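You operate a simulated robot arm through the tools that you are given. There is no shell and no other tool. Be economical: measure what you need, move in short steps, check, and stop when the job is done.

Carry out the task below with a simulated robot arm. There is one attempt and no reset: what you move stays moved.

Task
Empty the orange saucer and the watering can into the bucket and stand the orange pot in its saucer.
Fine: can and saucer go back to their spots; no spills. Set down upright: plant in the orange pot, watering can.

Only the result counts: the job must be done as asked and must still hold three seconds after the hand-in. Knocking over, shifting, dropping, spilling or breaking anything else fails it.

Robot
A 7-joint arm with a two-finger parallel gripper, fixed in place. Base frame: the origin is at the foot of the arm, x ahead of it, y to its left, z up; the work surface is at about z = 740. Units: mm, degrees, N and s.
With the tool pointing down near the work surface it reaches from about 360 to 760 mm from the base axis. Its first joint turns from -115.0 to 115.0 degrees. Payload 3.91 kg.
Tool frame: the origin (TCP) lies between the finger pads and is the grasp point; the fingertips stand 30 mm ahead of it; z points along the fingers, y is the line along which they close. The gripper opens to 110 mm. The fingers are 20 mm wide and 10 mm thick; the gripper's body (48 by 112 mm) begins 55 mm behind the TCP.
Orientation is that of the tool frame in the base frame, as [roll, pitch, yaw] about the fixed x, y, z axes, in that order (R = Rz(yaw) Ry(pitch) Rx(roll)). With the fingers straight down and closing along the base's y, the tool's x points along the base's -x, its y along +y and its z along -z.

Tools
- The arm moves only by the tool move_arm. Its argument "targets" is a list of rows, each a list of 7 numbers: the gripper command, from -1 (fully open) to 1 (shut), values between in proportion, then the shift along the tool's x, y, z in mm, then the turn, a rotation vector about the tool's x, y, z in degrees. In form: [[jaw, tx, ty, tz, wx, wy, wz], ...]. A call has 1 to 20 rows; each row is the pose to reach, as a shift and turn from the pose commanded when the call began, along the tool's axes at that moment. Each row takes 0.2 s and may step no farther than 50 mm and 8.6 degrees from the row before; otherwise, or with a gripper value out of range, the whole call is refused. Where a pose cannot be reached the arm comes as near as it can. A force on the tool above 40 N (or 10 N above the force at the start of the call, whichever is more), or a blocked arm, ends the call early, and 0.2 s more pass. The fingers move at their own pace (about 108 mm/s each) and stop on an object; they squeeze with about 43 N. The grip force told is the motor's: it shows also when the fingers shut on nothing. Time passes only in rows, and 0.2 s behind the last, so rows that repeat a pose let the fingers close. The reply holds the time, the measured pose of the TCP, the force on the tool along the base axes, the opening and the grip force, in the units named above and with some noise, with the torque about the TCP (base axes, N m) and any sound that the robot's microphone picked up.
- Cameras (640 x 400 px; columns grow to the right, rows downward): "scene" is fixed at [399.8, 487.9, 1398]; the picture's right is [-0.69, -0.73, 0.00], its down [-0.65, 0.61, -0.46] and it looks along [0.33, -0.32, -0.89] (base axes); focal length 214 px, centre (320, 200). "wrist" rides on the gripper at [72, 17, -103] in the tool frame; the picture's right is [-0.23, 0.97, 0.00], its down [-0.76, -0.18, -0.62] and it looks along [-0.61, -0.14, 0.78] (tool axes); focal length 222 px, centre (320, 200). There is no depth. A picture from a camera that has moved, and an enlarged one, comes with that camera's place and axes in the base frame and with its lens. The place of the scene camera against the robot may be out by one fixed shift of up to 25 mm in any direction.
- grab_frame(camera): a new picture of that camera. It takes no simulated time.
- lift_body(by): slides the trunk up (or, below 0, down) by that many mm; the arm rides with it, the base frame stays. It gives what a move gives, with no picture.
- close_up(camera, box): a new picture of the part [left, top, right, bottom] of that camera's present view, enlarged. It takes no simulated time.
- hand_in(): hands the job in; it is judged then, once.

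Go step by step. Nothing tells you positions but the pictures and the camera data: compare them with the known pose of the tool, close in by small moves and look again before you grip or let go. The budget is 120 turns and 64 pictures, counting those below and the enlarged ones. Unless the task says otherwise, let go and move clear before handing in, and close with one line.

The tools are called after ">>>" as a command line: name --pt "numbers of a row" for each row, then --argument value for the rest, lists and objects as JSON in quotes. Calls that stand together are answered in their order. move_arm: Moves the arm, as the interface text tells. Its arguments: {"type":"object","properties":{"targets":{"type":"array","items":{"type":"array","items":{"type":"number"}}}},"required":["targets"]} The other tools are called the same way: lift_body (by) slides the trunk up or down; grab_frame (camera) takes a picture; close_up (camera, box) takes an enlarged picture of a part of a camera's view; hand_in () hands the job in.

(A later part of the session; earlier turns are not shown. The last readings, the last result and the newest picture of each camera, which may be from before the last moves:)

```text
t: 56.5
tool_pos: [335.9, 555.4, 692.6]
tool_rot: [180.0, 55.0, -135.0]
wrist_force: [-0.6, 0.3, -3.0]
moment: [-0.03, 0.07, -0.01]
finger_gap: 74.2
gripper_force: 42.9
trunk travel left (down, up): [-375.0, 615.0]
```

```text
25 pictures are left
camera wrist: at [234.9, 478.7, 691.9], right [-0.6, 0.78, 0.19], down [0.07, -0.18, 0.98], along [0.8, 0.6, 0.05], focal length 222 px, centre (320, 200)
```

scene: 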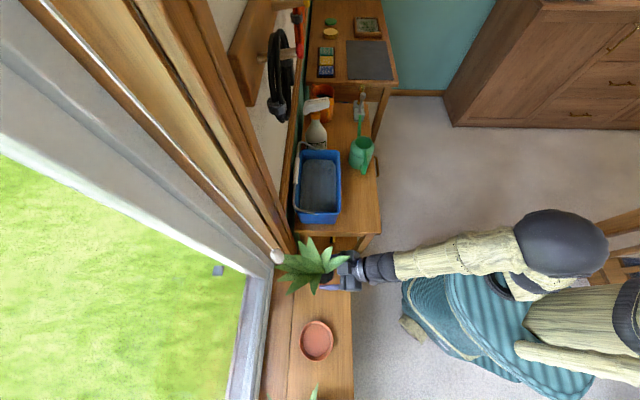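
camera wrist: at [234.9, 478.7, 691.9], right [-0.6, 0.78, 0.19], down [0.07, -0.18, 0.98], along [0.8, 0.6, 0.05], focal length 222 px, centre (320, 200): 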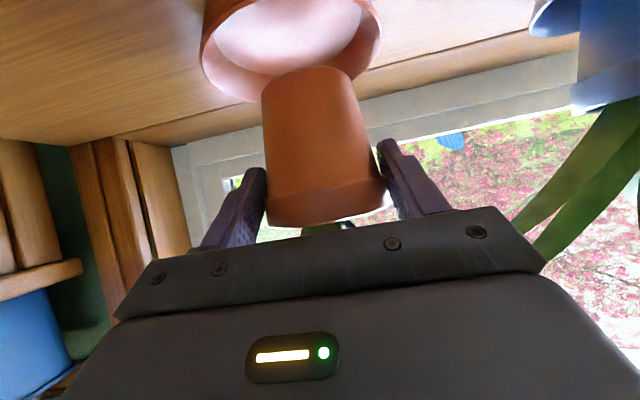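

The pot base and saucer are aligned within a few mm. I'll lower gradually, watching the force.

>>> move_arm --pt "0 6.6 0 4.6 0 0 0" --pt "0 13.1 0 9.2 0 0 0" --pt "0 18 0 12.6 0 0 0" --pt "0 22.1 0 15.5 0 0 0" --pt "0 22.1 0 15.5 0 0 0"

>>> grab_frame --camera "wrist"

```text
t: 57.7
tool_pos: [334.5, 555.9, 663.8]
tool_rot: [179.9, 55.0, -135.0]
wrist_force: [-0.8, -0.6, -2.7]
moment: [-0.07, 0.04, -0.02]
finger_gap: 74.3
gripper_force: 43.0
trunk travel left (down, up): [-375.0, 615.0]
```

```text
24 pictures are left
camera wrist: at [234.3, 478.3, 664.3], right [-0.6, 0.78, 0.19], down [0.07, -0.18, 0.98], along [0.8, 0.6, 0.05], focal length 222 px, centre (320, 200)
```

wrist: 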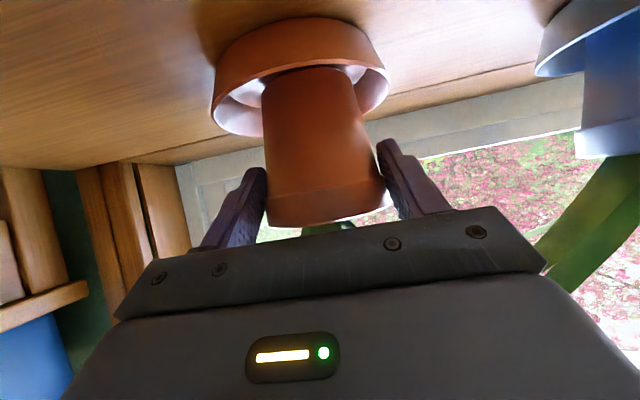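

The base is inside the saucer's rim. I'll lower 2–3 mm at a time until it takes the weight.

>>> move_arm --pt "0 1.2 0 0.9 0 0 0" --pt "0 2.4 0 1.7 0 0 0" --pt "0 2.4 0 1.7 0 0 0"

>>> move_arm --pt "0 0.8 0 0.6 0 0 0" --pt "0 1.6 0 1.2 0 0 0" --pt "0 1.6 0 1.2 0 0 0"

```text
t: 58.5
tool_pos: [335.5, 554.7, 661.6]
tool_rot: [-179.9, 55.0, -135.0]
wrist_force: [-0.2, -0.4, -3.5]
moment: [-0.05, 0.05, -0.02]
finger_gap: 74.1
gripper_force: 42.6
trunk travel left (down, up): [-375.0, 615.0]
```

```text
t: 59.3
tool_pos: [336.3, 555.7, 659.0]
tool_rot: [-179.9, 55.0, -135.1]
wrist_force: [-0.4, -0.3, -2.4]
moment: [-0.02, 0.05, 0.02]
finger_gap: 74.4
gripper_force: 43.5
trunk travel left (down, up): [-375.0, 615.0]
```

>>> move_arm --pt "0 0.8 0 0.6 0 0 0" --pt "0 1.6 0 1.2 0 0 0" --pt "0 1.6 0 1.2 0 0 0"

```text
t: 60.1
tool_pos: [335.1, 555.3, 659.4]
tool_rot: [-179.9, 55.2, -134.9]
wrist_force: [0.2, -0.7, 1.9]
moment: [-0.05, 0.05, 0.0]
finger_gap: 74.1
gripper_force: 43.0
trunk travel left (down, up): [-375.0, 615.0]
```

Contact: the weight is taken. I'll release gently and back out along the tool axis.

>>> move_arm --pt "-0.4 0 0 0 0 0 0" --pt "-0.6 0 0 0 0 0 0" --pt "-0.9 0 0 0 0 0 0" --pt "-0.9 0 0 -10 0 0 0" --pt "-0.9 0 0 -30 0 0 0" --pt "-0.9 0 0 -60 0 0 0" --pt "-0.9 0 0 -95 0 0 0" --pt "-0.9 0 0 -130 0 0 0" --pt "-0.9 0 0 -130 0 0 0"

>>> grab_frame --camera "wrist"

>>> grab_frame --camera "scene"

```text
t: 62.1
tool_pos: [262.2, 479.5, 733.7]
tool_rot: [-179.9, 55.0, -134.9]
wrist_force: [-0.1, -1.1, -0.3]
moment: [0.01, -0.02, 0.01]
finger_gap: 104.2
gripper_force: 0.0
trunk travel left (down, up): [-375.0, 615.0]
```

```text
23 pictures are left
camera wrist: at [160.8, 402.8, 733.0], right [-0.6, 0.78, 0.19], down [0.07, -0.18, 0.98], along [0.8, 0.6, 0.05], focal length 222 px, centre (320, 200)
```

wrist: 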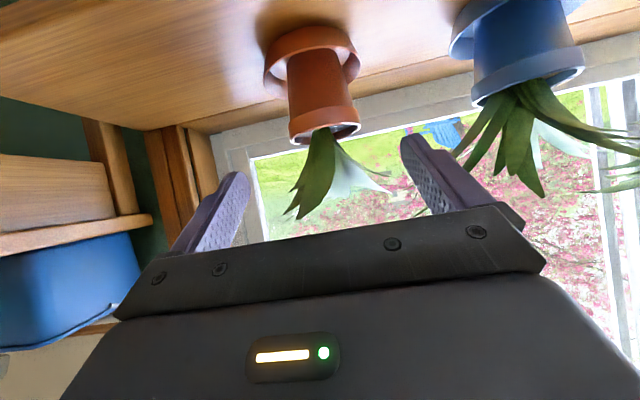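

```text
22 pictures are left
```

scene: 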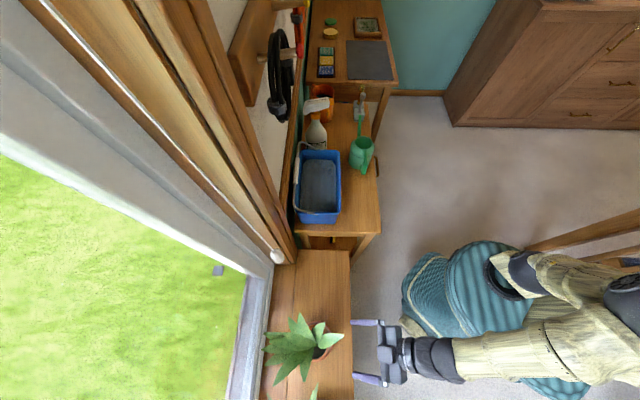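

The pot stands upright in its saucer. Now the can: I'll raise the trunk, straighten the tool, and move to view the can from the room side.

>>> lift_body --by 290

>>> move_arm --pt "-1 0 0 0 0 8 0" --pt "-1 0 0 0 0 16 0" --pt "-1 0 0 0 0 24 0" --pt "-1 0 0 0 0 32 0" --pt "-1 0 0 0 0 40 0" --pt "-1 0 0 0 0 48 0" --pt "-1 0 0 0 0 55 0" --pt "-1 0 0 0 0 55 0"

>>> move_arm --pt "-1 10 -30 0 0 0 0" --pt "-1 20 -70 0 0 0 0" --pt "-1 30 -110 0 0 0 0" --pt "-1 40 -150 0 0 0 0" --pt "-1 50 -190 0 0 0 0" --pt "-1 60 -230 0 0 0 0" --pt "-1 70 -270 0 0 0 0" --pt "-1 80 -310 0 0 0 0" --pt "-1 90 -350 0 0 0 0" --pt "-1 95 -390 0 0 0 0" --pt "-1 95 -430 0 0 0 0" --pt "-1 95 -470 0 0 0 0" --pt "-1 95 -510 0 0 0 0" --pt "-1 95 -530 0 0 0 0" --pt "-1 95 -530 0 0 0 0"

>>> grab_frame --camera "wrist"

```text
t: 65.1
tool_pos: [263.7, 480.6, 1022.8]
tool_rot: [-180.0, 55.1, -135.0]
wrist_force: [-0.8, -0.8, 0.7]
moment: [0.02, 0.02, -0.05]
finger_gap: 104.3
gripper_force: 0.0
trunk travel left (down, up): [-665.0, 325.0]
```

```text
t: 66.9
tool_pos: [263.4, 480.1, 1023.1]
tool_rot: [179.9, -0.1, -134.9]
wrist_force: [1.0, 0.0, -0.4]
moment: [0.0, -0.03, -0.01]
finger_gap: 109.9
gripper_force: 0.1
out of reach, approached as far as the arm can: row 3
trunk travel left (down, up): [-665.0, 325.0]
```

```text
t: 70.1
tool_pos: [571.0, 38.1, 1021.2]
tool_rot: [-179.9, 0.0, -134.8]
wrist_force: [0.5, -0.8, 0.0]
moment: [-0.01, 0.0, -0.02]
finger_gap: 109.9
gripper_force: 0.1
trunk travel left (down, up): [-665.0, 325.0]
```

```text
21 pictures are left
camera wrist: at [508.5, -1.0, 1123.8], right [-0.53, 0.85, 0.0], down [0.66, 0.41, 0.62], along [0.53, 0.33, -0.78], focal length 222 px, centre (320, 200)
```

wrist: 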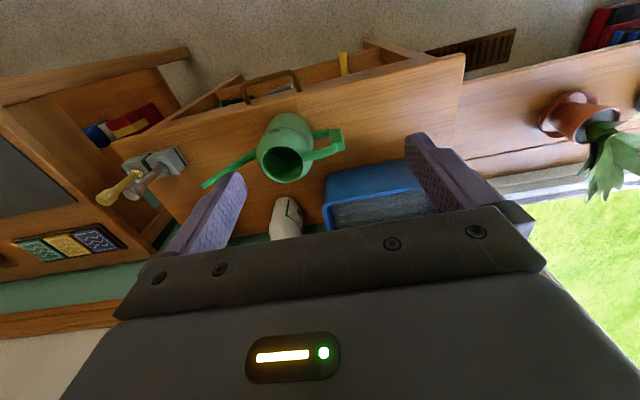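

>>> close_up --camera "wrist" --box '[180, 80, 380, 215]'

```text
2.96 times, centred on (280, 148) of wrist
camera zoom: at [508.5, -1.0, 1123.8], right [-0.53, 0.85, 0.0], down [0.66, 0.41, 0.62], along [0.53, 0.33, -0.78], focal length 658 px, centre (438, 356)
```

zoom: 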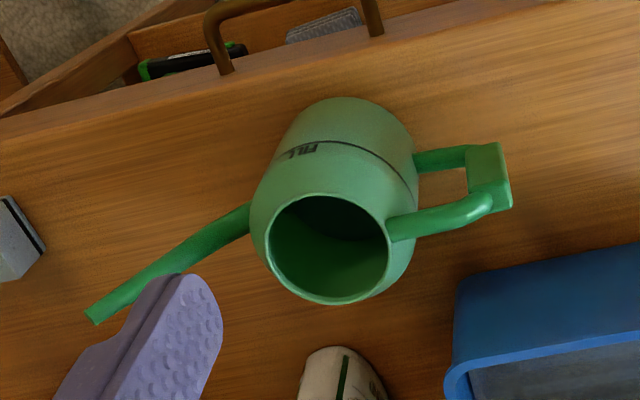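

The can has a spout on the −s side (about 130 mm out), a handle on the +s side, and a rim around z≈840. I plan a top-down grip across the body and a tilt about the finger axis. First I'll dry-run the pour pose with the empty gripper to check reach.

>>> move_arm --pt "-1 -17 15 0 0 0 -7.5" --pt "-1 -34 30 0 0 0 -15" --pt "-1 -51 45 0 0 0 -22.5" --pt "-1 -68 60 0 0 0 -30" --pt "-1 -85 75 0 0 0 -37.5" --pt "-1 -102 90 0 0 0 -45" --pt "-1 -119 105 0 0 0 -52.5" --pt "-1 -136 120 0 0 0 -60" --pt "-1 -153 135 0 0 0 -67.5" --pt "-1 -170 150 0 0 0 -75" --pt "-1 -187 165 0 0 0 -82.5" --pt "-1 -204 182 0 0 0 -90" --pt "-1 -204 182 0 0 0 -90"

>>> move_arm --pt "-1 0 0 0 0 -8 0" --pt "-1 0 0 0 0 -16 0" --pt "-1 0 0 0 0 -24 0" --pt "-1 0 0 0 0 -32 0" --pt "-1 0 0 0 0 -40 0" --pt "-1 0 0 0 0 -48 0" --pt "-1 0 0 0 0 -56 0" --pt "-1 0 0 0 0 -64 0" --pt "-1 0 0 0 0 -72 0" --pt "-1 0 0 0 0 -80 0" --pt "-1 0 0 0 0 -88 0" --pt "-1 0 0 0 0 -88 0"

```text
t: 72.9
tool_pos: [245.1, 272.3, 1019.9]
tool_rot: [-179.9, -0.1, -44.9]
wrist_force: [0.3, -0.2, -0.1]
moment: [-0.01, 0.02, 0.01]
finger_gap: 109.7
gripper_force: 0.1
out of reach, approached as far as the arm can: row 2, 3, 4, 5, 6, 7, 8, 9, 10, 11, 12, 13
trunk travel left (down, up): [-665.0, 325.0]
```

```text
t: 75.5
tool_pos: [144.8, 282.3, 1152.6]
tool_rot: [-156.5, 80.6, -22.8]
wrist_force: [0.6, -0.5, 0.0]
moment: [0.02, -0.01, 0.01]
finger_gap: 110.1
gripper_force: 0.1
out of reach, approached as far as the arm can: row 2, 3, 4, 5, 6, 7, 8, 9, 10, 11, 12
trunk travel left (down, up): [-665.0, 325.0]
```

That yaw isn't reachable, so it was well worth the dry run. I'll undo the turns and try the other direction.

>>> move_arm --pt "-1 0 0 0 0 8 0" --pt "-1 0 0 0 0 16 0" --pt "-1 0 0 0 0 24 0" --pt "-1 0 0 0 0 32 0" --pt "-1 0 0 0 0 40 0" --pt "-1 0 0 0 0 48 0" --pt "-1 0 0 0 0 56 0" --pt "-1 0 0 0 0 64 0" --pt "-1 0 0 0 0 72 0" --pt "-1 0 0 0 0 80 0" --pt "-1 0 0 0 0 88 0" --pt "-1 0 0 0 0 88 0"

```text
t: 78.1
tool_pos: [158.3, 283.8, 1137.5]
tool_rot: [178.2, -2.2, -46.4]
wrist_force: [-0.4, 0.2, -0.6]
moment: [0.0, 0.02, -0.01]
finger_gap: 109.9
gripper_force: 0.0
trunk travel left (down, up): [-665.0, 325.0]
```

>>> move_arm --pt "-1 10 -5 3 0 0 7.5" --pt "-1 25 -12 6 0 0 15" --pt "-1 45 -21 9 0 0 22.5" --pt "-1 65 -31 12 0 0 30" --pt "-1 85 -41 15 0 0 37.5" --pt "-1 105 -51 18 0 0 45" --pt "-1 125 -61 21 0 0 52.5" --pt "-1 145 -71 24 0 0 60" --pt "-1 165 -81 27 0 0 67.5" --pt "-1 185 -91 30 0 0 75" --pt "-1 210 -101 33 0 0 82.5" --pt "-1 230 -112 37 0 0 90" --pt "-1 230 -112 37 0 0 90"

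```text
t: 80.9
tool_pos: [398.2, 190.2, 1104.4]
tool_rot: [-177.9, -1.8, -136.5]
wrist_force: [-0.1, -0.4, -0.7]
moment: [-0.02, -0.03, -0.04]
finger_gap: 110.1
gripper_force: 0.1
trunk travel left (down, up): [-665.0, 325.0]
```

Recovered. I'll level the tool and then test the opposite yaw above the bucket.

>>> move_arm --pt "-1 -30 -7 10 -1 -0.9 -0.7" --pt "-1 -70 -15 25 -2.1 -1.8 -1.5" --pt "-1 -110 -25 45 -2.1 -1.8 -1.5" --pt "-1 -150 -33 65 -2.1 -1.8 -1.5" --pt "-1 -190 -42 85 -2.1 -1.8 -1.5" --pt "-1 -218 -48 100 -2.1 -1.8 -1.5" --pt "-1 -218 -48 100 -2.1 -1.8 -1.5"

>>> move_arm --pt "-1 0 0 0 0 0 8" --pt "-1 0 0 0 0 0 16" --pt "-1 0 0 0 0 0 24" --pt "-1 0 0 0 0 0 32" --pt "-1 0 0 0 0 0 40" --pt "-1 0 0 0 0 0 48" --pt "-1 0 0 0 0 0 56" --pt "-1 0 0 0 0 0 64" --pt "-1 0 0 0 0 0 72" --pt "-1 0 0 0 0 0 80" --pt "-1 0 0 0 0 0 88" --pt "-1 0 0 0 0 0 90" --pt "-1 0 0 0 0 0 90"

```text
t: 82.5
tool_pos: [589.8, 303.1, 1001.2]
tool_rot: [-180.0, 0.0, -134.7]
wrist_force: [0.6, 0.5, -0.3]
moment: [0.01, 0.01, -0.03]
finger_gap: 110.0
gripper_force: 0.0
trunk travel left (down, up): [-665.0, 325.0]
```

```text
t: 85.3
tool_pos: [589.9, 303.9, 1000.0]
tool_rot: [180.0, -0.1, 135.1]
wrist_force: [-0.4, -1.1, 0.0]
moment: [-0.01, -0.01, -0.01]
finger_gap: 110.1
gripper_force: 0.1
trunk travel left (down, up): [-665.0, 325.0]
```

This yaw is reachable. I'll now dry-run the tilt.

>>> move_arm --pt "-1 0 0 0 0 8 0" --pt "-1 0 0 0 0 16 0" --pt "-1 0 0 0 0 24 0" --pt "-1 0 0 0 0 32 0" --pt "-1 0 0 0 0 40 0" --pt "-1 0 0 0 0 48 0" --pt "-1 0 0 0 0 56 0" --pt "-1 0 0 0 0 64 0" --pt "-1 0 0 0 0 72 0" --pt "-1 0 0 0 0 80 0" --pt "-1 0 0 0 0 88 0" --pt "-1 0 0 0 0 88 0"

```text
t: 87.9
tool_pos: [589.4, 303.5, 999.1]
tool_rot: [-179.6, -88.2, 134.8]
wrist_force: [-0.1, -0.2, 0.8]
moment: [0.03, 0.02, 0.0]
finger_gap: 110.1
gripper_force: 0.1
trunk travel left (down, up): [-665.0, 325.0]
```

>>> move_arm --pt "-1 0 0 0 0 8 0" --pt "-1 0 0 0 0 16 0" --pt "-1 0 0 0 0 24 0" --pt "-1 0 0 0 0 32 0" --pt "-1 0 0 0 0 32 0" --pt "-1 0 0 0 0 24 0" --pt "-1 0 0 0 0 16 0" --pt "-1 0 0 0 0 8 0" --pt "-1 0 0 0 0 0 0"

>>> move_arm --pt "-1 0 0 0 0 -8 0" --pt "-1 0 0 0 0 -16 0" --pt "-1 0 0 0 0 -24 0" --pt "-1 0 0 0 0 -32 0" --pt "-1 0 0 0 0 -40 0" --pt "-1 0 0 0 0 -48 0" --pt "-1 0 0 0 0 -56 0" --pt "-1 0 0 0 0 -64 0" --pt "-1 0 0 0 0 -72 0" --pt "-1 0 0 0 0 -80 0" --pt "-1 0 0 0 0 -88 0" --pt "-1 0 0 0 0 -88 0"

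```text
t: 89.9
tool_pos: [589.3, 304.5, 1000.1]
tool_rot: [-179.4, -88.1, 134.6]
wrist_force: [0.0, -0.1, -0.2]
moment: [-0.02, 0.01, 0.02]
finger_gap: 110.0
gripper_force: 0.0
trunk travel left (down, up): [-665.0, 325.0]
```

```text
t: 92.5
tool_pos: [590.2, 304.3, 1000.6]
tool_rot: [-179.9, 0.1, 135.2]
wrist_force: [-1.0, -0.6, -0.7]
moment: [-0.02, 0.02, 0.0]
finger_gap: 110.0
gripper_force: 0.1
trunk travel left (down, up): [-665.0, 325.0]
```

The tilt works to 120°. Now I'll move over the can with this yaw and take a look.

>>> move_arm --pt "-1 -30 -25 0 0 0 0" --pt "-1 -60 -50 0 0 0 0" --pt "-1 -90 -75 0 0 0 0" --pt "-1 -120 -100 0 0 0 0" --pt "-1 -150 -120 0 0 0 0" --pt "-1 -180 -130 10 0 0 0" --pt "-1 -180 -130 20 0 0 0" --pt "-1 -180 -130 20 0 0 0"

>>> grab_frame --camera "wrist"

```text
t: 94.3
tool_pos: [626.4, 82.4, 980.7]
tool_rot: [-180.0, 0.0, 135.2]
wrist_force: [-0.7, 0.2, -0.3]
moment: [-0.04, 0.02, 0.02]
finger_gap: 110.1
gripper_force: 0.1
trunk travel left (down, up): [-665.0, 325.0]
```

```text
19 pictures are left
camera wrist: at [586.3, 147.3, 1083.1], right [0.85, 0.53, 0.0], down [0.42, -0.66, 0.62], along [0.33, -0.53, -0.78], focal length 222 px, centre (320, 200)
```

wrist: 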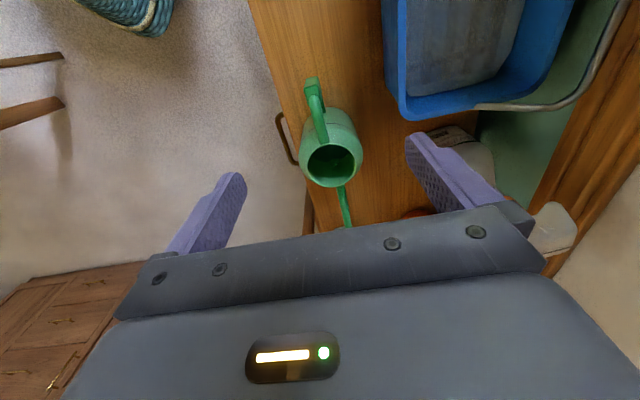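

The can rim centre is about 64 mm along −x and 2 mm along +y from the TCP. I'll go above it and refine.

>>> move_arm --pt "-1 -20 1 10 0 0 0" --pt "-1 -40 2 25 0 0 0" --pt "-1 -55 2.4 45 0 0 0" --pt "-1 -60 2.4 65 0 0 0" --pt "-1 -62 2.4 80 0 0 0" --pt "-1 -62 2.4 80 0 0 0"

>>> close_up --camera "wrist" --box '[180, 30, 460, 240]'

```text
t: 95.7
tool_pos: [670.8, 41.6, 901.5]
tool_rot: [-179.9, 0.0, 135.2]
wrist_force: [-0.1, 0.0, -0.1]
moment: [0.01, -0.03, 0.03]
finger_gap: 109.8
gripper_force: 0.1
trunk travel left (down, up): [-665.0, 325.0]
```

```text
1.90 times, centred on (320, 135) of wrist
camera zoom: at [631.7, 106.1, 1004.5], right [0.85, 0.53, 0.0], down [0.42, -0.66, 0.62], along [0.33, -0.53, -0.78], focal length 423 px, centre (320, 324)
```

zoom: 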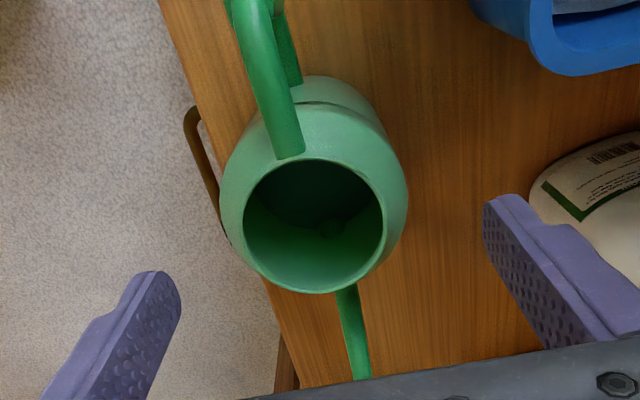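

I'll make a small correction, lower a bit and check again.

>>> move_arm --pt "-1 -4 -2 0 0 0 0" --pt "-1 -8 -4 10 0 0 0" --pt "-1 -8 -4 20 0 0 0" --pt "-1 -8 -4 35 0 0 0" --pt "-1 -8 -4 35 0 0 0"

>>> close_up --camera "wrist" --box '[180, 30, 460, 240]'

```text
t: 96.9
tool_pos: [672.3, 34.9, 865.6]
tool_rot: [179.9, -0.1, 135.1]
wrist_force: [-0.1, -0.2, -0.6]
moment: [-0.03, 0.0, 0.0]
finger_gap: 110.1
gripper_force: 0.2
trunk travel left (down, up): [-665.0, 325.0]
```

```text
1.90 times, centred on (320, 135) of wrist
camera zoom: at [633.8, 98.3, 967.9], right [0.85, 0.53, 0.0], down [0.42, -0.66, 0.62], along [0.33, -0.53, -0.78], focal length 423 px, centre (320, 324)
```

zoom: 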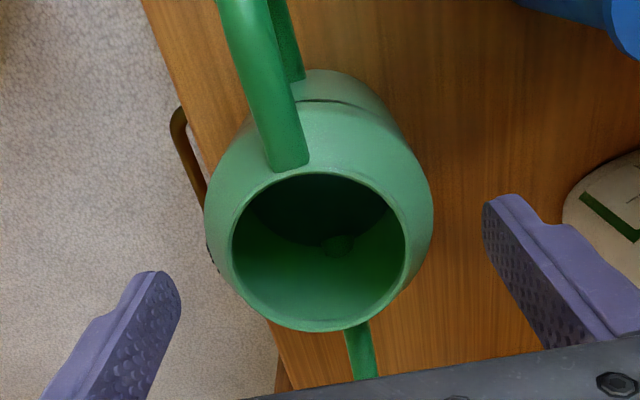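

The measurements now agree: rim z≈825, centre about 5 mm along −x and 1.5 mm along −y, body about 90 mm wide. I'll centre and lower around the body in stages.

>>> move_arm --pt "-1 -3 -1 0 0 0 0" --pt "-1 -5 -1.6 0 0 0 0" --pt "-1 -5 -1.6 12 0 0 0" --pt "-1 -5 -1.6 24 0 0 0" --pt "-1 -5 -1.6 36 0 0 0" --pt "-1 -5 -1.6 36 0 0 0"

>>> grab_frame --camera "wrist"

```text
t: 98.3
tool_pos: [678.0, 29.0, 827.0]
tool_rot: [-180.0, -0.1, 135.2]
wrist_force: [0.0, -0.5, 0.3]
moment: [-0.02, 0.03, 0.0]
finger_gap: 110.0
gripper_force: 0.1
trunk travel left (down, up): [-665.0, 325.0]
```

```text
16 pictures are left
camera wrist: at [637.5, 92.3, 931.8], right [0.85, 0.53, 0.0], down [0.42, -0.66, 0.62], along [0.33, -0.53, -0.78], focal length 222 px, centre (320, 200)
```

wrist: 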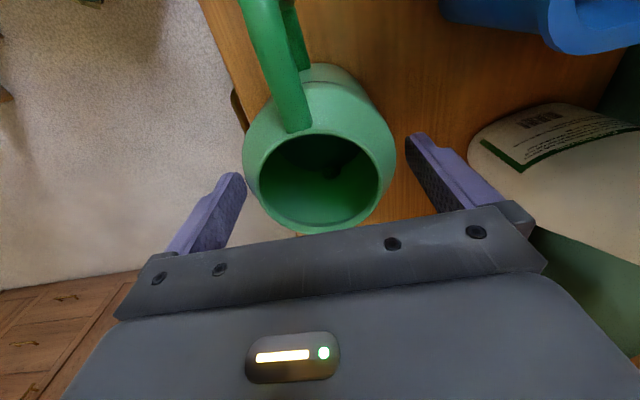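

Centred within 1–2 mm. I'll lower to grip height, then close.

>>> move_arm --pt "-1 1.5 0.6 8 0 0 0" --pt "-1 1.5 0.6 16 0 0 0" --pt "-1 1.5 0.6 24 0 0 0" --pt "-1 1.5 0.6 32 0 0 0" --pt "-1 1.5 0.6 38 0 0 0" --pt "-1 1.5 0.6 38 0 0 0"

>>> grab_frame --camera "wrist"

```text
t: 99.7
tool_pos: [674.8, 30.3, 790.1]
tool_rot: [180.0, 0.1, 135.1]
wrist_force: [-1.1, -0.4, -0.4]
moment: [0.01, 0.03, -0.01]
finger_gap: 109.8
gripper_force: 0.2
trunk travel left (down, up): [-665.0, 325.0]
```

```text
15 pictures are left
camera wrist: at [636.0, 94.0, 894.1], right [0.85, 0.53, 0.0], down [0.41, -0.66, 0.62], along [0.33, -0.53, -0.78], focal length 222 px, centre (320, 200)
```

wrist: 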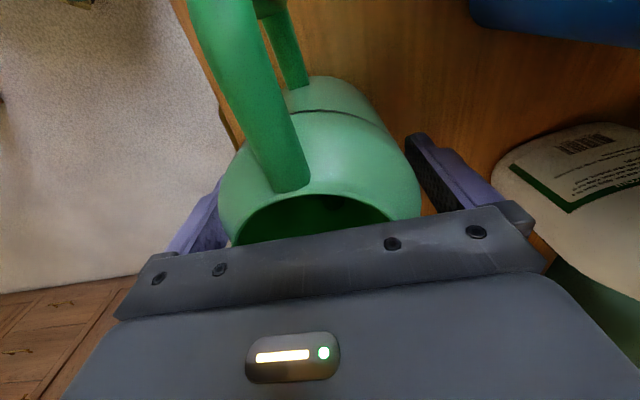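

The fingers are around the body with no contact. I'll close gently.

>>> move_arm --pt "-0.9 0 0 0 0 0 0" --pt "-0.82 0 0 0 0 0 0" --pt "-0.76 0 0 0 0 0 0" --pt "-0.7 0 0 0 0 0 0" --pt "-0.64 0 0 0 0 0 0" --pt "-0.55 0 0 0 0 0 0" --pt "-0.4 0 0 0 0 0 0" --pt "-0.2 0 0 0 0 0 0" --pt "-0.2 0 0 0 0 0 0"

```text
t: 101.7
tool_pos: [674.9, 31.3, 791.3]
tool_rot: [180.0, -0.1, 135.2]
wrist_force: [1.9, 1.9, 0.9]
moment: [0.23, -0.16, -0.02]
finger_gap: 82.8
gripper_force: 43.5
trunk travel left (down, up): [-665.0, 325.0]
```

Gripped at 83 mm. I'll lift a little and check.

>>> move_arm --pt "-0.2 0 0 -2 0 0 0" --pt "-0.2 0 0 -6 0 0 0" --pt "-0.2 0 0 -12 0 0 0" --pt "-0.2 0 0 -20 0 0 0" --pt "-0.2 0 0 -20 0 0 0"

>>> grab_frame --camera "wrist"

>>> close_up --camera "scene" --box '[260, 70, 420, 220]'

```text
t: 102.9
tool_pos: [675.0, 31.3, 809.7]
tool_rot: [-179.9, -0.1, 135.3]
wrist_force: [0.1, 1.0, -2.8]
moment: [-0.03, 0.01, 0.0]
finger_gap: 82.7
gripper_force: 42.9
trunk travel left (down, up): [-665.0, 325.0]
```

```text
14 pictures are left
camera wrist: at [635.3, 94.3, 913.9], right [0.85, 0.53, 0.0], down [0.42, -0.66, 0.62], along [0.33, -0.53, -0.78], focal length 222 px, centre (320, 200)
```

wrist: 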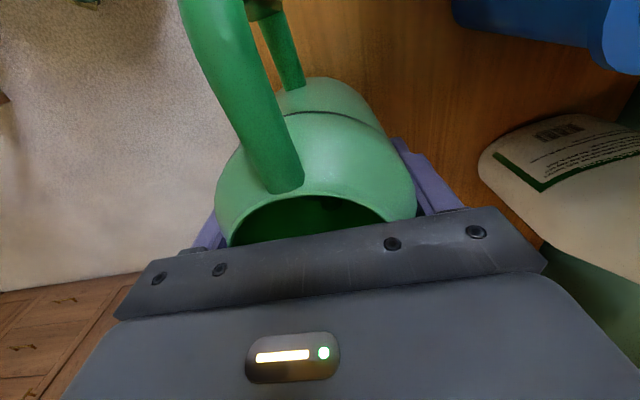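

```text
2.67 times, centred on (340, 145) of scene
camera zoom: at [399.8, 487.9, 1398.0], right [-0.69, -0.73, 0.0], down [-0.65, 0.61, -0.46], along [0.33, -0.32, -0.89], focal length 572 px, centre (267, 347)
```

zoom: 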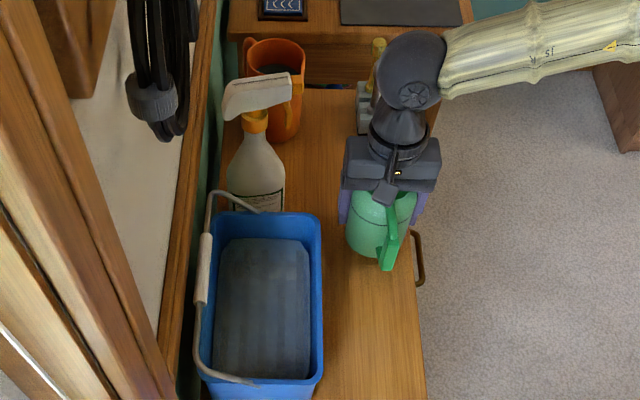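

The can is held upright, about 0.3 kg. I'll raise the trunk and carry it level round the room side to the +s end of the bucket.

>>> lift_body --by 185

>>> move_arm --pt "-0.2 5 0 0 0 0 0" --pt "-0.2 15 0 0 0 0 0" --pt "-0.2 32 0 0 0 0 0" --pt "-0.2 52 0 0 0 0 0" --pt "-0.2 74 0 0 0 0 0" --pt "-0.2 98 5 0 0 0 0" --pt "-0.2 122 15 0 0 0 0" --pt "-0.2 146 28 0 0 0 0" --pt "-0.2 170 43 0 0 0 0" --pt "-0.2 192 60 0 0 0 0" --pt "-0.2 212 78 0 0 0 0" --pt "-0.2 230 96 0 0 0 0" --pt "-0.2 244 112 0 0 0 0" --pt "-0.2 252 124 0 0 0 0" --pt "-0.2 255 130 0 0 0 0" --pt "-0.2 255 130 0 0 0 0"

>>> close_up --camera "scene" --box '[240, 90, 420, 290]'

>>> grab_frame --camera "wrist"

```text
t: 104.9
tool_pos: [674.7, 30.4, 996.6]
tool_rot: [-179.8, -0.1, 135.1]
wrist_force: [0.6, 0.7, -2.6]
moment: [0.0, -0.05, 0.01]
finger_gap: 83.0
gripper_force: 42.9
trunk travel left (down, up): [-850.0, 140.0]
```

```text
t: 108.3
tool_pos: [586.3, 302.8, 996.2]
tool_rot: [180.0, -0.1, 135.2]
wrist_force: [-0.5, -0.3, -3.2]
moment: [-0.03, 0.0, -0.04]
finger_gap: 82.8
gripper_force: 42.9
trunk travel left (down, up): [-850.0, 140.0]
```

```text
2.00 times, centred on (330, 190) of scene
camera zoom: at [399.8, 487.9, 1398.0], right [-0.69, -0.73, 0.0], down [-0.65, 0.61, -0.46], along [0.33, -0.32, -0.89], focal length 429 px, centre (300, 220)
```

zoom: 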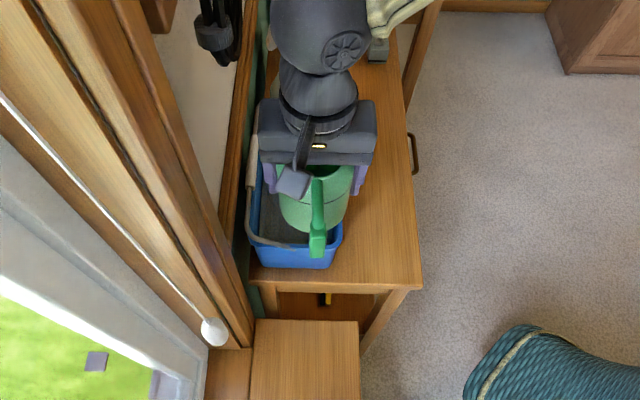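

```text
11 pictures are left
camera wrist: at [545.9, 365.6, 1099.2], right [0.85, 0.53, 0.0], down [0.42, -0.66, 0.62], along [0.33, -0.53, -0.78], focal length 222 px, centre (320, 200)
```

wrist: 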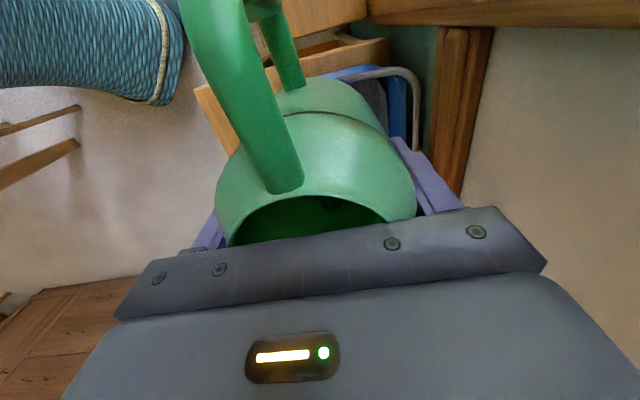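

The can is over the bucket's near end, with the spout pointing along it. I'll lower a little and begin tipping slowly.

>>> move_arm --pt "-0.2 4 0 14 0 0 0" --pt "-0.2 8 0 28 0 0 0" --pt "-0.2 8 0 41 0 3 0" --pt "-0.2 8 0 41 0 6 0" --pt "-0.2 8 0 41 0 9 0" --pt "-0.2 8 0 41 0 12 0" --pt "-0.2 8 0 41 0 15 0" --pt "-0.2 8 0 41 0 18 0" --pt "-0.2 8 0 41 0 21 0" --pt "-0.2 8 0 41 0 24 0" --pt "-0.2 8 0 41 0 27 0" --pt "-0.2 8 0 41 0 30 0" --pt "-0.2 8 0 41 0 32 0" --pt "-0.2 8 0 41 0 34 0" --pt "-0.2 8 0 41 0 36 0" --pt "-0.2 8 0 41 0 38 0" --pt "-0.2 8 0 41 0 40 0" --pt "-0.2 8 0 41 0 40 0"

>>> close_up --camera "scene" --box '[260, 90, 400, 240]'

```text
t: 112.1
tool_pos: [580.3, 309.5, 955.3]
tool_rot: [180.0, -40.1, 135.2]
wrist_force: [0.3, -0.8, -3.3]
moment: [-0.02, 0.01, 0.0]
finger_gap: 82.9
gripper_force: 43.4
trunk travel left (down, up): [-850.0, 140.0]
```

```text
2.67 times, centred on (330, 165) of scene
camera zoom: at [399.8, 487.9, 1398.0], right [-0.69, -0.73, 0.0], down [-0.65, 0.61, -0.46], along [0.33, -0.32, -0.89], focal length 572 px, centre (293, 293)
```

zoom: 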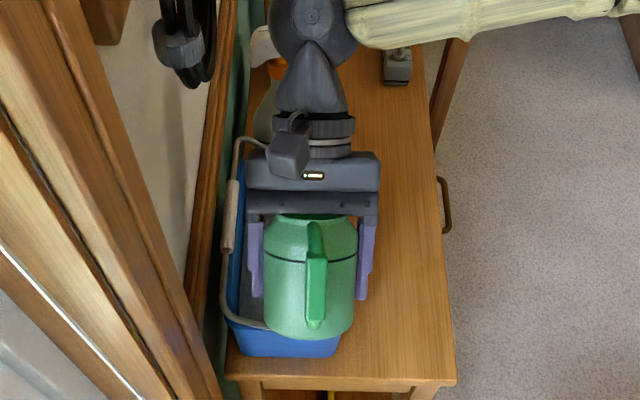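

Steady so far. I'll keep tipping slowly, raising slightly so that the spout clears the rim.

>>> move_arm --pt "-0.2 0 0 0 0 2 0" --pt "-0.2 0 0 0 0 4 0" --pt "-0.2 0 0 0 0 6 0" --pt "-0.2 -2 0 -3 0 8 0" --pt "-0.2 -4 0 -5 0 10 0" --pt "-0.2 -6 0 -8 0 12 0" --pt "-0.2 -9 0 -10 0 14 0" --pt "-0.2 -11 0 -13 0 16 0" --pt "-0.2 -13 0 -15 0 18 0" --pt "-0.2 -13 0 -15 0 20 0" --pt "-0.2 -13 0 -15 0 20 0" --pt "-0.2 -13 0 -15 0 20 0" --pt "-0.2 -13 0 -15 0 20 0" --pt "-0.2 -13 0 -15 0 20 0"

>>> grab_frame --camera "wrist"

```text
t: 115.1
tool_pos: [587.7, 294.0, 961.9]
tool_rot: [-179.9, -60.1, 135.1]
wrist_force: [0.7, -0.5, -3.5]
moment: [0.02, 0.0, 0.03]
finger_gap: 82.7
gripper_force: 42.7
out of reach, approached as far as the arm can: row 9, 10, 11, 12, 13, 14
trunk travel left (down, up): [-850.0, 140.0]
```

```text
9 pictures are left
camera wrist: at [637.3, 269.2, 1076.4], right [0.77, 0.61, -0.2], down [0.53, -0.78, -0.35], along [-0.37, 0.16, -0.92], focal length 222 px, centre (320, 200)
```

wrist: 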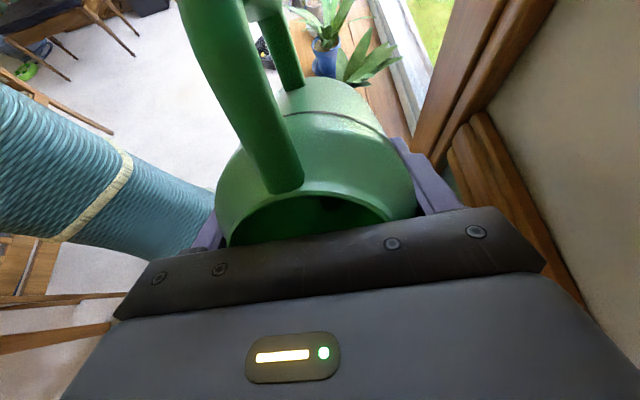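

I reached the arm's limit because the trunk is higher than in the dry run. The can is still over the bucket. I'll raise the arm and lower the trunk to get back to the tested geometry.

>>> move_arm --pt "-0.2 10 0 -6 0 0 0" --pt "-0.2 22 0 -13 0 0 0" --pt "-0.2 35 0 -20 0 0 0" --pt "-0.2 48 0 -27 0 0 0" --pt "-0.2 48 0 -27 0 0 0"

>>> lift_body --by -50

```text
t: 116.3
tool_pos: [587.6, 295.0, 1018.2]
tool_rot: [-179.9, -60.2, 135.2]
wrist_force: [0.1, -0.4, -3.6]
moment: [0.0, 0.01, 0.06]
finger_gap: 82.8
gripper_force: 42.4
trunk travel left (down, up): [-850.0, 140.0]
```

```text
t: 117.2
tool_pos: [586.3, 294.4, 966.3]
tool_rot: [179.9, -60.1, 135.1]
wrist_force: [-0.3, -0.1, -3.8]
moment: [-0.04, 0.02, 0.0]
finger_gap: 82.6
gripper_force: 42.5
trunk travel left (down, up): [-800.0, 190.0]
```

>>> move_arm --pt "-0.2 12 0 -7 0 0 0" --pt "-0.2 26 0 -15 0 0 0" --pt "-0.2 40 0 -23 0 0 0" --pt "-0.2 55 0 -31 0 0 0" --pt "-0.2 70 0 -40 0 0 0" --pt "-0.2 70 0 -40 0 0 0"

>>> lift_body --by -60

```text
t: 118.6
tool_pos: [586.3, 294.5, 1048.8]
tool_rot: [-179.9, -60.1, 135.1]
wrist_force: [0.1, 0.1, -3.9]
moment: [0.0, -0.01, 0.0]
finger_gap: 82.6
gripper_force: 42.7
trunk travel left (down, up): [-800.0, 190.0]
```

```text
t: 119.6
tool_pos: [586.3, 295.2, 988.3]
tool_rot: [-180.0, -60.1, 135.1]
wrist_force: [0.0, -0.7, -3.3]
moment: [-0.02, -0.03, 0.02]
finger_gap: 82.7
gripper_force: 43.0
trunk travel left (down, up): [-740.0, 250.0]
```

Good. I'll continue the slow tilt to about 95°, raising slightly.

>>> move_arm --pt "-0.2 3 0 -2 0 2.5 0" --pt "-0.2 6 0 -3 0 5 0" --pt "-0.2 9 0 -5 0 7.5 0" --pt "-0.2 12 0 -7 0 10 0" --pt "-0.2 15 0 -9 0 12.5 0" --pt "-0.2 18 0 -10 0 15 0" --pt "-0.2 21 0 -12 0 17.5 0" --pt "-0.2 21 0 -12 0 20 0" --pt "-0.2 21 0 -12 0 22.5 0" --pt "-0.2 21 0 -12 0 25 0" --pt "-0.2 21 0 -12 0 27.5 0" --pt "-0.2 21 0 -12 0 30 0" --pt "-0.2 21 0 -12 0 32.5 0" --pt "-0.2 21 0 -12 0 35 0" --pt "-0.2 21 0 -12 0 35 0" --pt "-0.2 21 0 -12 0 35 0" --pt "-0.2 21 0 -12 0 35 0"

>>> grab_frame --camera "wrist"

```text
t: 123.2
tool_pos: [584.7, 293.2, 1012.5]
tool_rot: [-0.7, -84.9, -44.4]
wrist_force: [-0.3, -0.1, -3.4]
moment: [0.02, 0.0, 0.02]
finger_gap: 82.6
gripper_force: 43.2
trunk travel left (down, up): [-740.0, 250.0]
```

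```text
8 pictures are left
camera wrist: at [674.4, 229.4, 1075.6], right [0.67, 0.7, -0.23], down [0.27, -0.52, -0.81], along [-0.69, 0.49, -0.54], focal length 222 px, centre (320, 200)
```

wrist: 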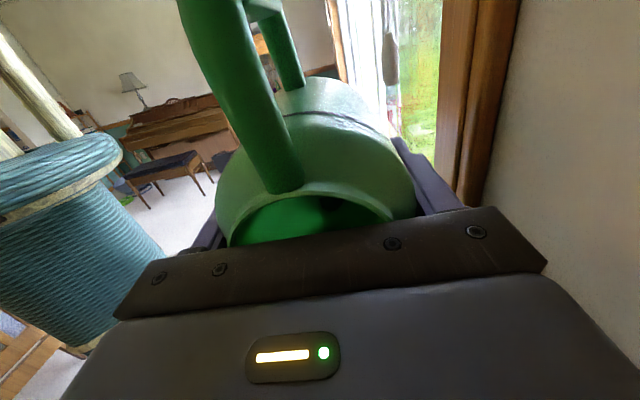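

Nearly everything should be out. I'll tip a bit past horizontal to drain the shoulder, hold, then return.

>>> move_arm --pt "-0.2 6 0 -3 0 3 0" --pt "-0.2 12 0 -6 0 6 0" --pt "-0.2 18 0 -10 0 9 0" --pt "-0.2 24 0 -10 0 12 0" --pt "-0.2 24 0 -10 0 15 0" --pt "-0.2 24 0 -10 0 17 0" --pt "-0.2 24 0 -10 0 17 0" --pt "-0.2 24 0 -10 0 17 0" --pt "-0.2 24 0 -10 0 17 0" --pt "-0.2 24 0 -10 0 17 0" --pt "-0.2 24 0 -10 0 17 0" --pt "-0.2 24 0 -10 0 17 0" --pt "-0.2 24 0 -10 0 10 0" --pt "-0.2 20 0 -5 0 4 0" --pt "-0.2 10 0 0 0 -4 0" --pt "-0.2 5 0 0 0 -12 0" --pt "-0.2 5 0 0 0 -19 0" --pt "-0.2 5 0 0 0 -26 0" --pt "-0.2 5 0 0 0 -33 0" --pt "-0.2 5 0 0 0 -35 0"

>>> move_arm --pt "-0.2 0 0 0 0 -8 0" --pt "-0.2 0 0 0 0 -16 0" --pt "-0.2 0 0 0 0 -24 0" --pt "-0.2 0 0 0 0 -32 0" --pt "-0.2 0 0 0 0 -40 0" --pt "-0.2 0 0 0 0 -48 0" --pt "-0.2 0 0 0 0 -55 0" --pt "-0.2 0 0 0 0 -60 0" --pt "-0.2 0 0 0 0 -60 0"

>>> close_up --camera "scene" --box '[250, 70, 410, 270]'

```text
t: 127.4
tool_pos: [587.4, 294.3, 1016.1]
tool_rot: [-179.9, -59.9, 135.0]
wrist_force: [-0.1, 0.7, -3.2]
moment: [-0.01, -0.02, 0.02]
finger_gap: 82.7
gripper_force: 43.1
out of reach, approached as far as the arm can: row 1, 2, 3, 4, 5, 6, 7, 8, 9, 10, 11, 12, 13, 14
trunk travel left (down, up): [-740.0, 250.0]
```

```text
t: 129.4
tool_pos: [587.0, 294.7, 1015.9]
tool_rot: [-180.0, 0.0, 135.2]
wrist_force: [0.3, -0.6, -3.6]
moment: [-0.03, -0.04, -0.02]
finger_gap: 82.6
gripper_force: 42.7
trunk travel left (down, up): [-740.0, 250.0]
```

```text
2.00 times, centred on (330, 170) of scene
camera zoom: at [399.8, 487.9, 1398.0], right [-0.69, -0.73, 0.0], down [-0.65, 0.61, -0.46], along [0.33, -0.32, -0.89], focal length 429 px, centre (300, 260)
```

zoom: 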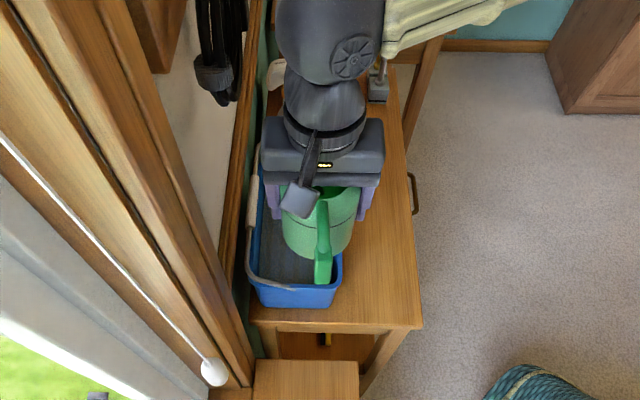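

Past 95° was out of reach at this trunk height. To be sure it drains fully, I'll match the dry-run geometry exactly and tip again to 112°.

>>> move_arm --pt "-0.2 0 0 -25 0 0 0" --pt "-0.2 0 0 -50 0 0 0" --pt "-0.2 0 0 -70 0 0 0" --pt "-0.2 0 0 -70 0 0 0"

>>> lift_body --by -75

>>> move_arm --pt "-0.2 0 0 0 0 8 0" --pt "-0.2 0 0 0 0 16 0" --pt "-0.2 0 0 0 0 24 0" --pt "-0.2 0 0 0 0 32 0" --pt "-0.2 0 0 0 0 40 0" --pt "-0.2 0 0 0 0 47 0" --pt "-0.2 0 0 0 0 54 0" --pt "-0.2 0 0 0 0 61 0" --pt "-0.2 0 0 0 0 68 0" --pt "-0.2 0 0 0 0 75 0" --pt "-0.2 0 0 0 0 82 0" --pt "-0.2 0 0 0 0 89 0" --pt "-0.2 0 0 0 0 89 0"

```text
t: 130.4
tool_pos: [586.8, 294.0, 1086.5]
tool_rot: [-179.9, 0.1, 135.2]
wrist_force: [0.3, -0.4, -3.9]
moment: [0.01, 0.0, 0.04]
finger_gap: 83.1
gripper_force: 42.8
trunk travel left (down, up): [-740.0, 250.0]
```

```text
t: 131.5
tool_pos: [587.1, 293.1, 1012.1]
tool_rot: [-180.0, -0.1, 135.2]
wrist_force: [-0.5, 0.7, -3.8]
moment: [-0.01, -0.04, -0.01]
finger_gap: 82.7
gripper_force: 43.0
trunk travel left (down, up): [-665.0, 325.0]
```

```text
t: 134.3
tool_pos: [586.6, 292.6, 1011.7]
tool_rot: [-178.6, -89.0, 133.7]
wrist_force: [0.4, 1.0, -3.3]
moment: [0.03, 0.01, 0.01]
finger_gap: 82.7
gripper_force: 43.2
trunk travel left (down, up): [-665.0, 325.0]
```

>>> move_arm --pt "-0.2 0 0 0 0 6 0" --pt "-0.2 0 0 0 0 12 0" --pt "-0.2 0 0 0 0 18 0" --pt "-0.2 0 0 0 0 24 0" --pt "-0.2 0 0 0 0 24 0" --pt "-0.2 0 0 0 0 24 0" --pt "-0.2 0 0 0 0 24 0" --pt "-0.2 0 0 0 0 24 0" --pt "-0.2 0 0 0 0 24 0"

>>> grab_frame --camera "wrist"

```text
t: 136.3
tool_pos: [587.6, 293.2, 1012.2]
tool_rot: [-0.1, -66.9, -44.8]
wrist_force: [-0.6, 0.0, -2.9]
moment: [0.02, 0.03, 0.0]
finger_gap: 82.7
gripper_force: 43.0
trunk travel left (down, up): [-665.0, 325.0]
```

```text
6 pictures are left
camera wrist: at [686.7, 218.6, 1037.9], right [0.62, 0.75, -0.21], down [0.07, -0.32, -0.94], along [-0.78, 0.57, -0.25], focal length 222 px, centre (320, 200)
```

wrist: 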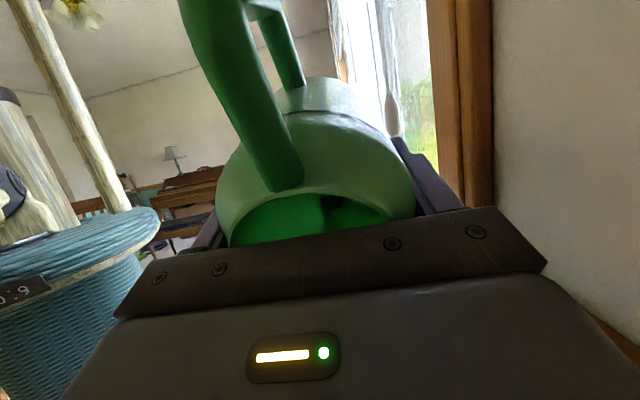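

The can is empty. I'll bring it upright and carry it back towards its spot.

>>> move_arm --pt "-0.2 0 0 0 0 -8 0" --pt "-0.2 0 0 0 0 -16 0" --pt "-0.2 0 0 0 0 -24 0" --pt "-0.2 0 0 0 0 -32 0" --pt "-0.2 0 0 0 0 -40 0" --pt "-0.2 0 0 0 0 -48 0" --pt "-0.2 0 0 0 0 -56 0" --pt "-0.2 0 0 0 0 -64 0" --pt "-0.2 0 0 0 0 -72 0" --pt "-0.2 0 0 0 0 -80 0" --pt "-0.2 0 0 0 0 -88 0" --pt "-0.2 0 0 0 0 -96 0" --pt "-0.2 0 0 0 0 -104 0" --pt "-0.2 0 0 0 0 -112 0" --pt "-0.2 0 0 0 0 -113 0" --pt "-0.2 0 0 0 0 -113 0"

>>> move_arm --pt "-0.2 0 -12 0 0 0 0" --pt "-0.2 -10 -36 0 0 0 0" --pt "-0.2 -25 -62 0 0 0 0" --pt "-0.2 -45 -88 0 0 0 0" --pt "-0.2 -70 -108 0 0 0 0" --pt "-0.2 -100 -118 0 0 0 0" --pt "-0.2 -132 -122 0 0 0 0" --pt "-0.2 -164 -122 0 0 0 0" --pt "-0.2 -194 -122 0 0 0 0" --pt "-0.2 -220 -122 0 0 0 0" --pt "-0.2 -238 -122 0 0 0 0" --pt "-0.2 -247 -122 0 0 0 0" --pt "-0.2 -247 -122 0 0 0 0"

```text
t: 139.7
tool_pos: [587.9, 293.2, 1012.6]
tool_rot: [180.0, 0.0, 135.2]
wrist_force: [0.6, -0.2, -3.4]
moment: [0.02, -0.06, 0.02]
finger_gap: 82.6
gripper_force: 43.2
trunk travel left (down, up): [-665.0, 325.0]
```

```text
t: 142.5
tool_pos: [675.8, 31.2, 1010.8]
tool_rot: [-180.0, -0.1, 135.2]
wrist_force: [-0.2, 0.4, -3.7]
moment: [-0.01, -0.02, 0.0]
finger_gap: 82.8
gripper_force: 43.0
trunk travel left (down, up): [-665.0, 325.0]
```

I'm exactly over the can's spot. I'll lower to just above the table.

>>> move_arm --pt "-0.2 0.5 0.3 20 0 0 0" --pt "-0.2 0.5 0.3 50 0 0 0" --pt "-0.2 0.5 0.3 85 0 0 0" --pt "-0.2 0.5 0.3 120 0 0 0" --pt "-0.2 0.5 0.3 155 0 0 0" --pt "-0.2 0.5 0.3 185 0 0 0" --pt "-0.2 0.5 0.3 205 0 0 0" --pt "-0.2 0.5 0.3 212 0 0 0" --pt "-0.2 0.5 0.3 212 0 0 0"

>>> close_up --camera "scene" --box '[260, 70, 420, 220]'

```text
t: 144.5
tool_pos: [675.2, 33.2, 799.1]
tool_rot: [-180.0, -0.1, 135.1]
wrist_force: [0.6, -0.2, -4.6]
moment: [-0.02, -0.01, -0.03]
finger_gap: 83.0
gripper_force: 43.3
trunk travel left (down, up): [-665.0, 325.0]
```

```text
2.67 times, centred on (340, 145) of scene
camera zoom: at [399.8, 487.9, 1398.0], right [-0.69, -0.73, 0.0], down [-0.65, 0.61, -0.46], along [0.33, -0.32, -0.89], focal length 572 px, centre (267, 347)
```

zoom: 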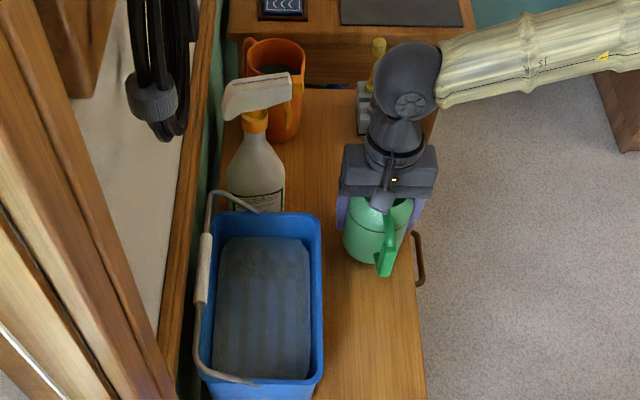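

The table looks clean. I'll lower the last millimetres until the table takes the weight.

>>> move_arm --pt "-0.2 0 0 3 0 0 0" --pt "-0.2 0 0 5.5 0 0 0" --pt "-0.2 0 0 7.5 0 0 0" --pt "-0.2 0 0 7.5 0 0 0"

>>> move_arm --pt "-0.2 0 0 0.8 0 0 0" --pt "-0.2 0 0 1.6 0 0 0" --pt "-0.2 0 0 1.6 0 0 0"

```text
t: 145.5
tool_pos: [674.8, 32.1, 791.5]
tool_rot: [180.0, 0.0, 135.1]
wrist_force: [-1.1, 0.1, -3.4]
moment: [-0.01, -0.02, 0.01]
finger_gap: 82.6
gripper_force: 43.0
trunk travel left (down, up): [-665.0, 325.0]
```

```text
t: 146.3
tool_pos: [675.7, 32.6, 791.8]
tool_rot: [179.9, 0.0, 135.1]
wrist_force: [2.7, 2.7, 8.2]
moment: [0.01, 0.34, -0.05]
finger_gap: 82.7
gripper_force: 43.4
trunk travel left (down, up): [-665.0, 325.0]
```

Contact. I'll ease off slightly, open slowly, and rise straight up.

>>> move_arm --pt "-0.2 0 0 -0.6 0 0 0" --pt "-0.52 0 0 -0.6 0 0 0" --pt "-0.6 0 0 -0.6 0 0 0" --pt "-0.75 0 0 -0.6 0 0 0" --pt "-0.9 0 0 -0.6 0 0 0" --pt "-1 0 0 -0.6 0 0 0" --pt "-1 0 0 -0.6 0 0 0"

>>> grab_frame --camera "wrist"

```text
t: 147.9
tool_pos: [675.0, 32.2, 792.1]
tool_rot: [179.9, -0.2, 135.1]
wrist_force: [0.1, -0.1, -0.3]
moment: [0.0, -0.01, 0.03]
finger_gap: 110.1
gripper_force: 0.1
trunk travel left (down, up): [-665.0, 325.0]
```

```text
4 pictures are left
camera wrist: at [635.8, 96.2, 894.7], right [0.85, 0.53, 0.0], down [0.42, -0.66, 0.62], along [0.33, -0.53, -0.78], focal length 222 px, centre (320, 200)
```

wrist: 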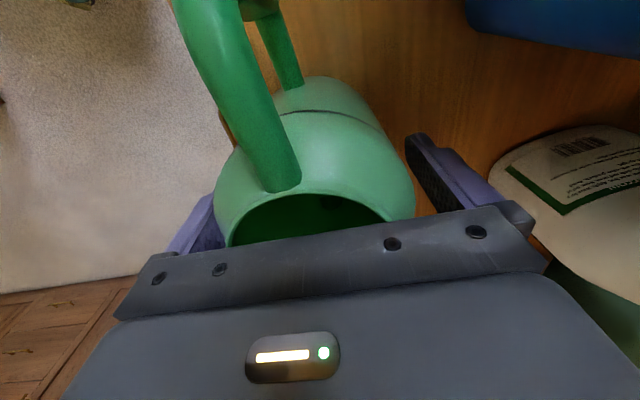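

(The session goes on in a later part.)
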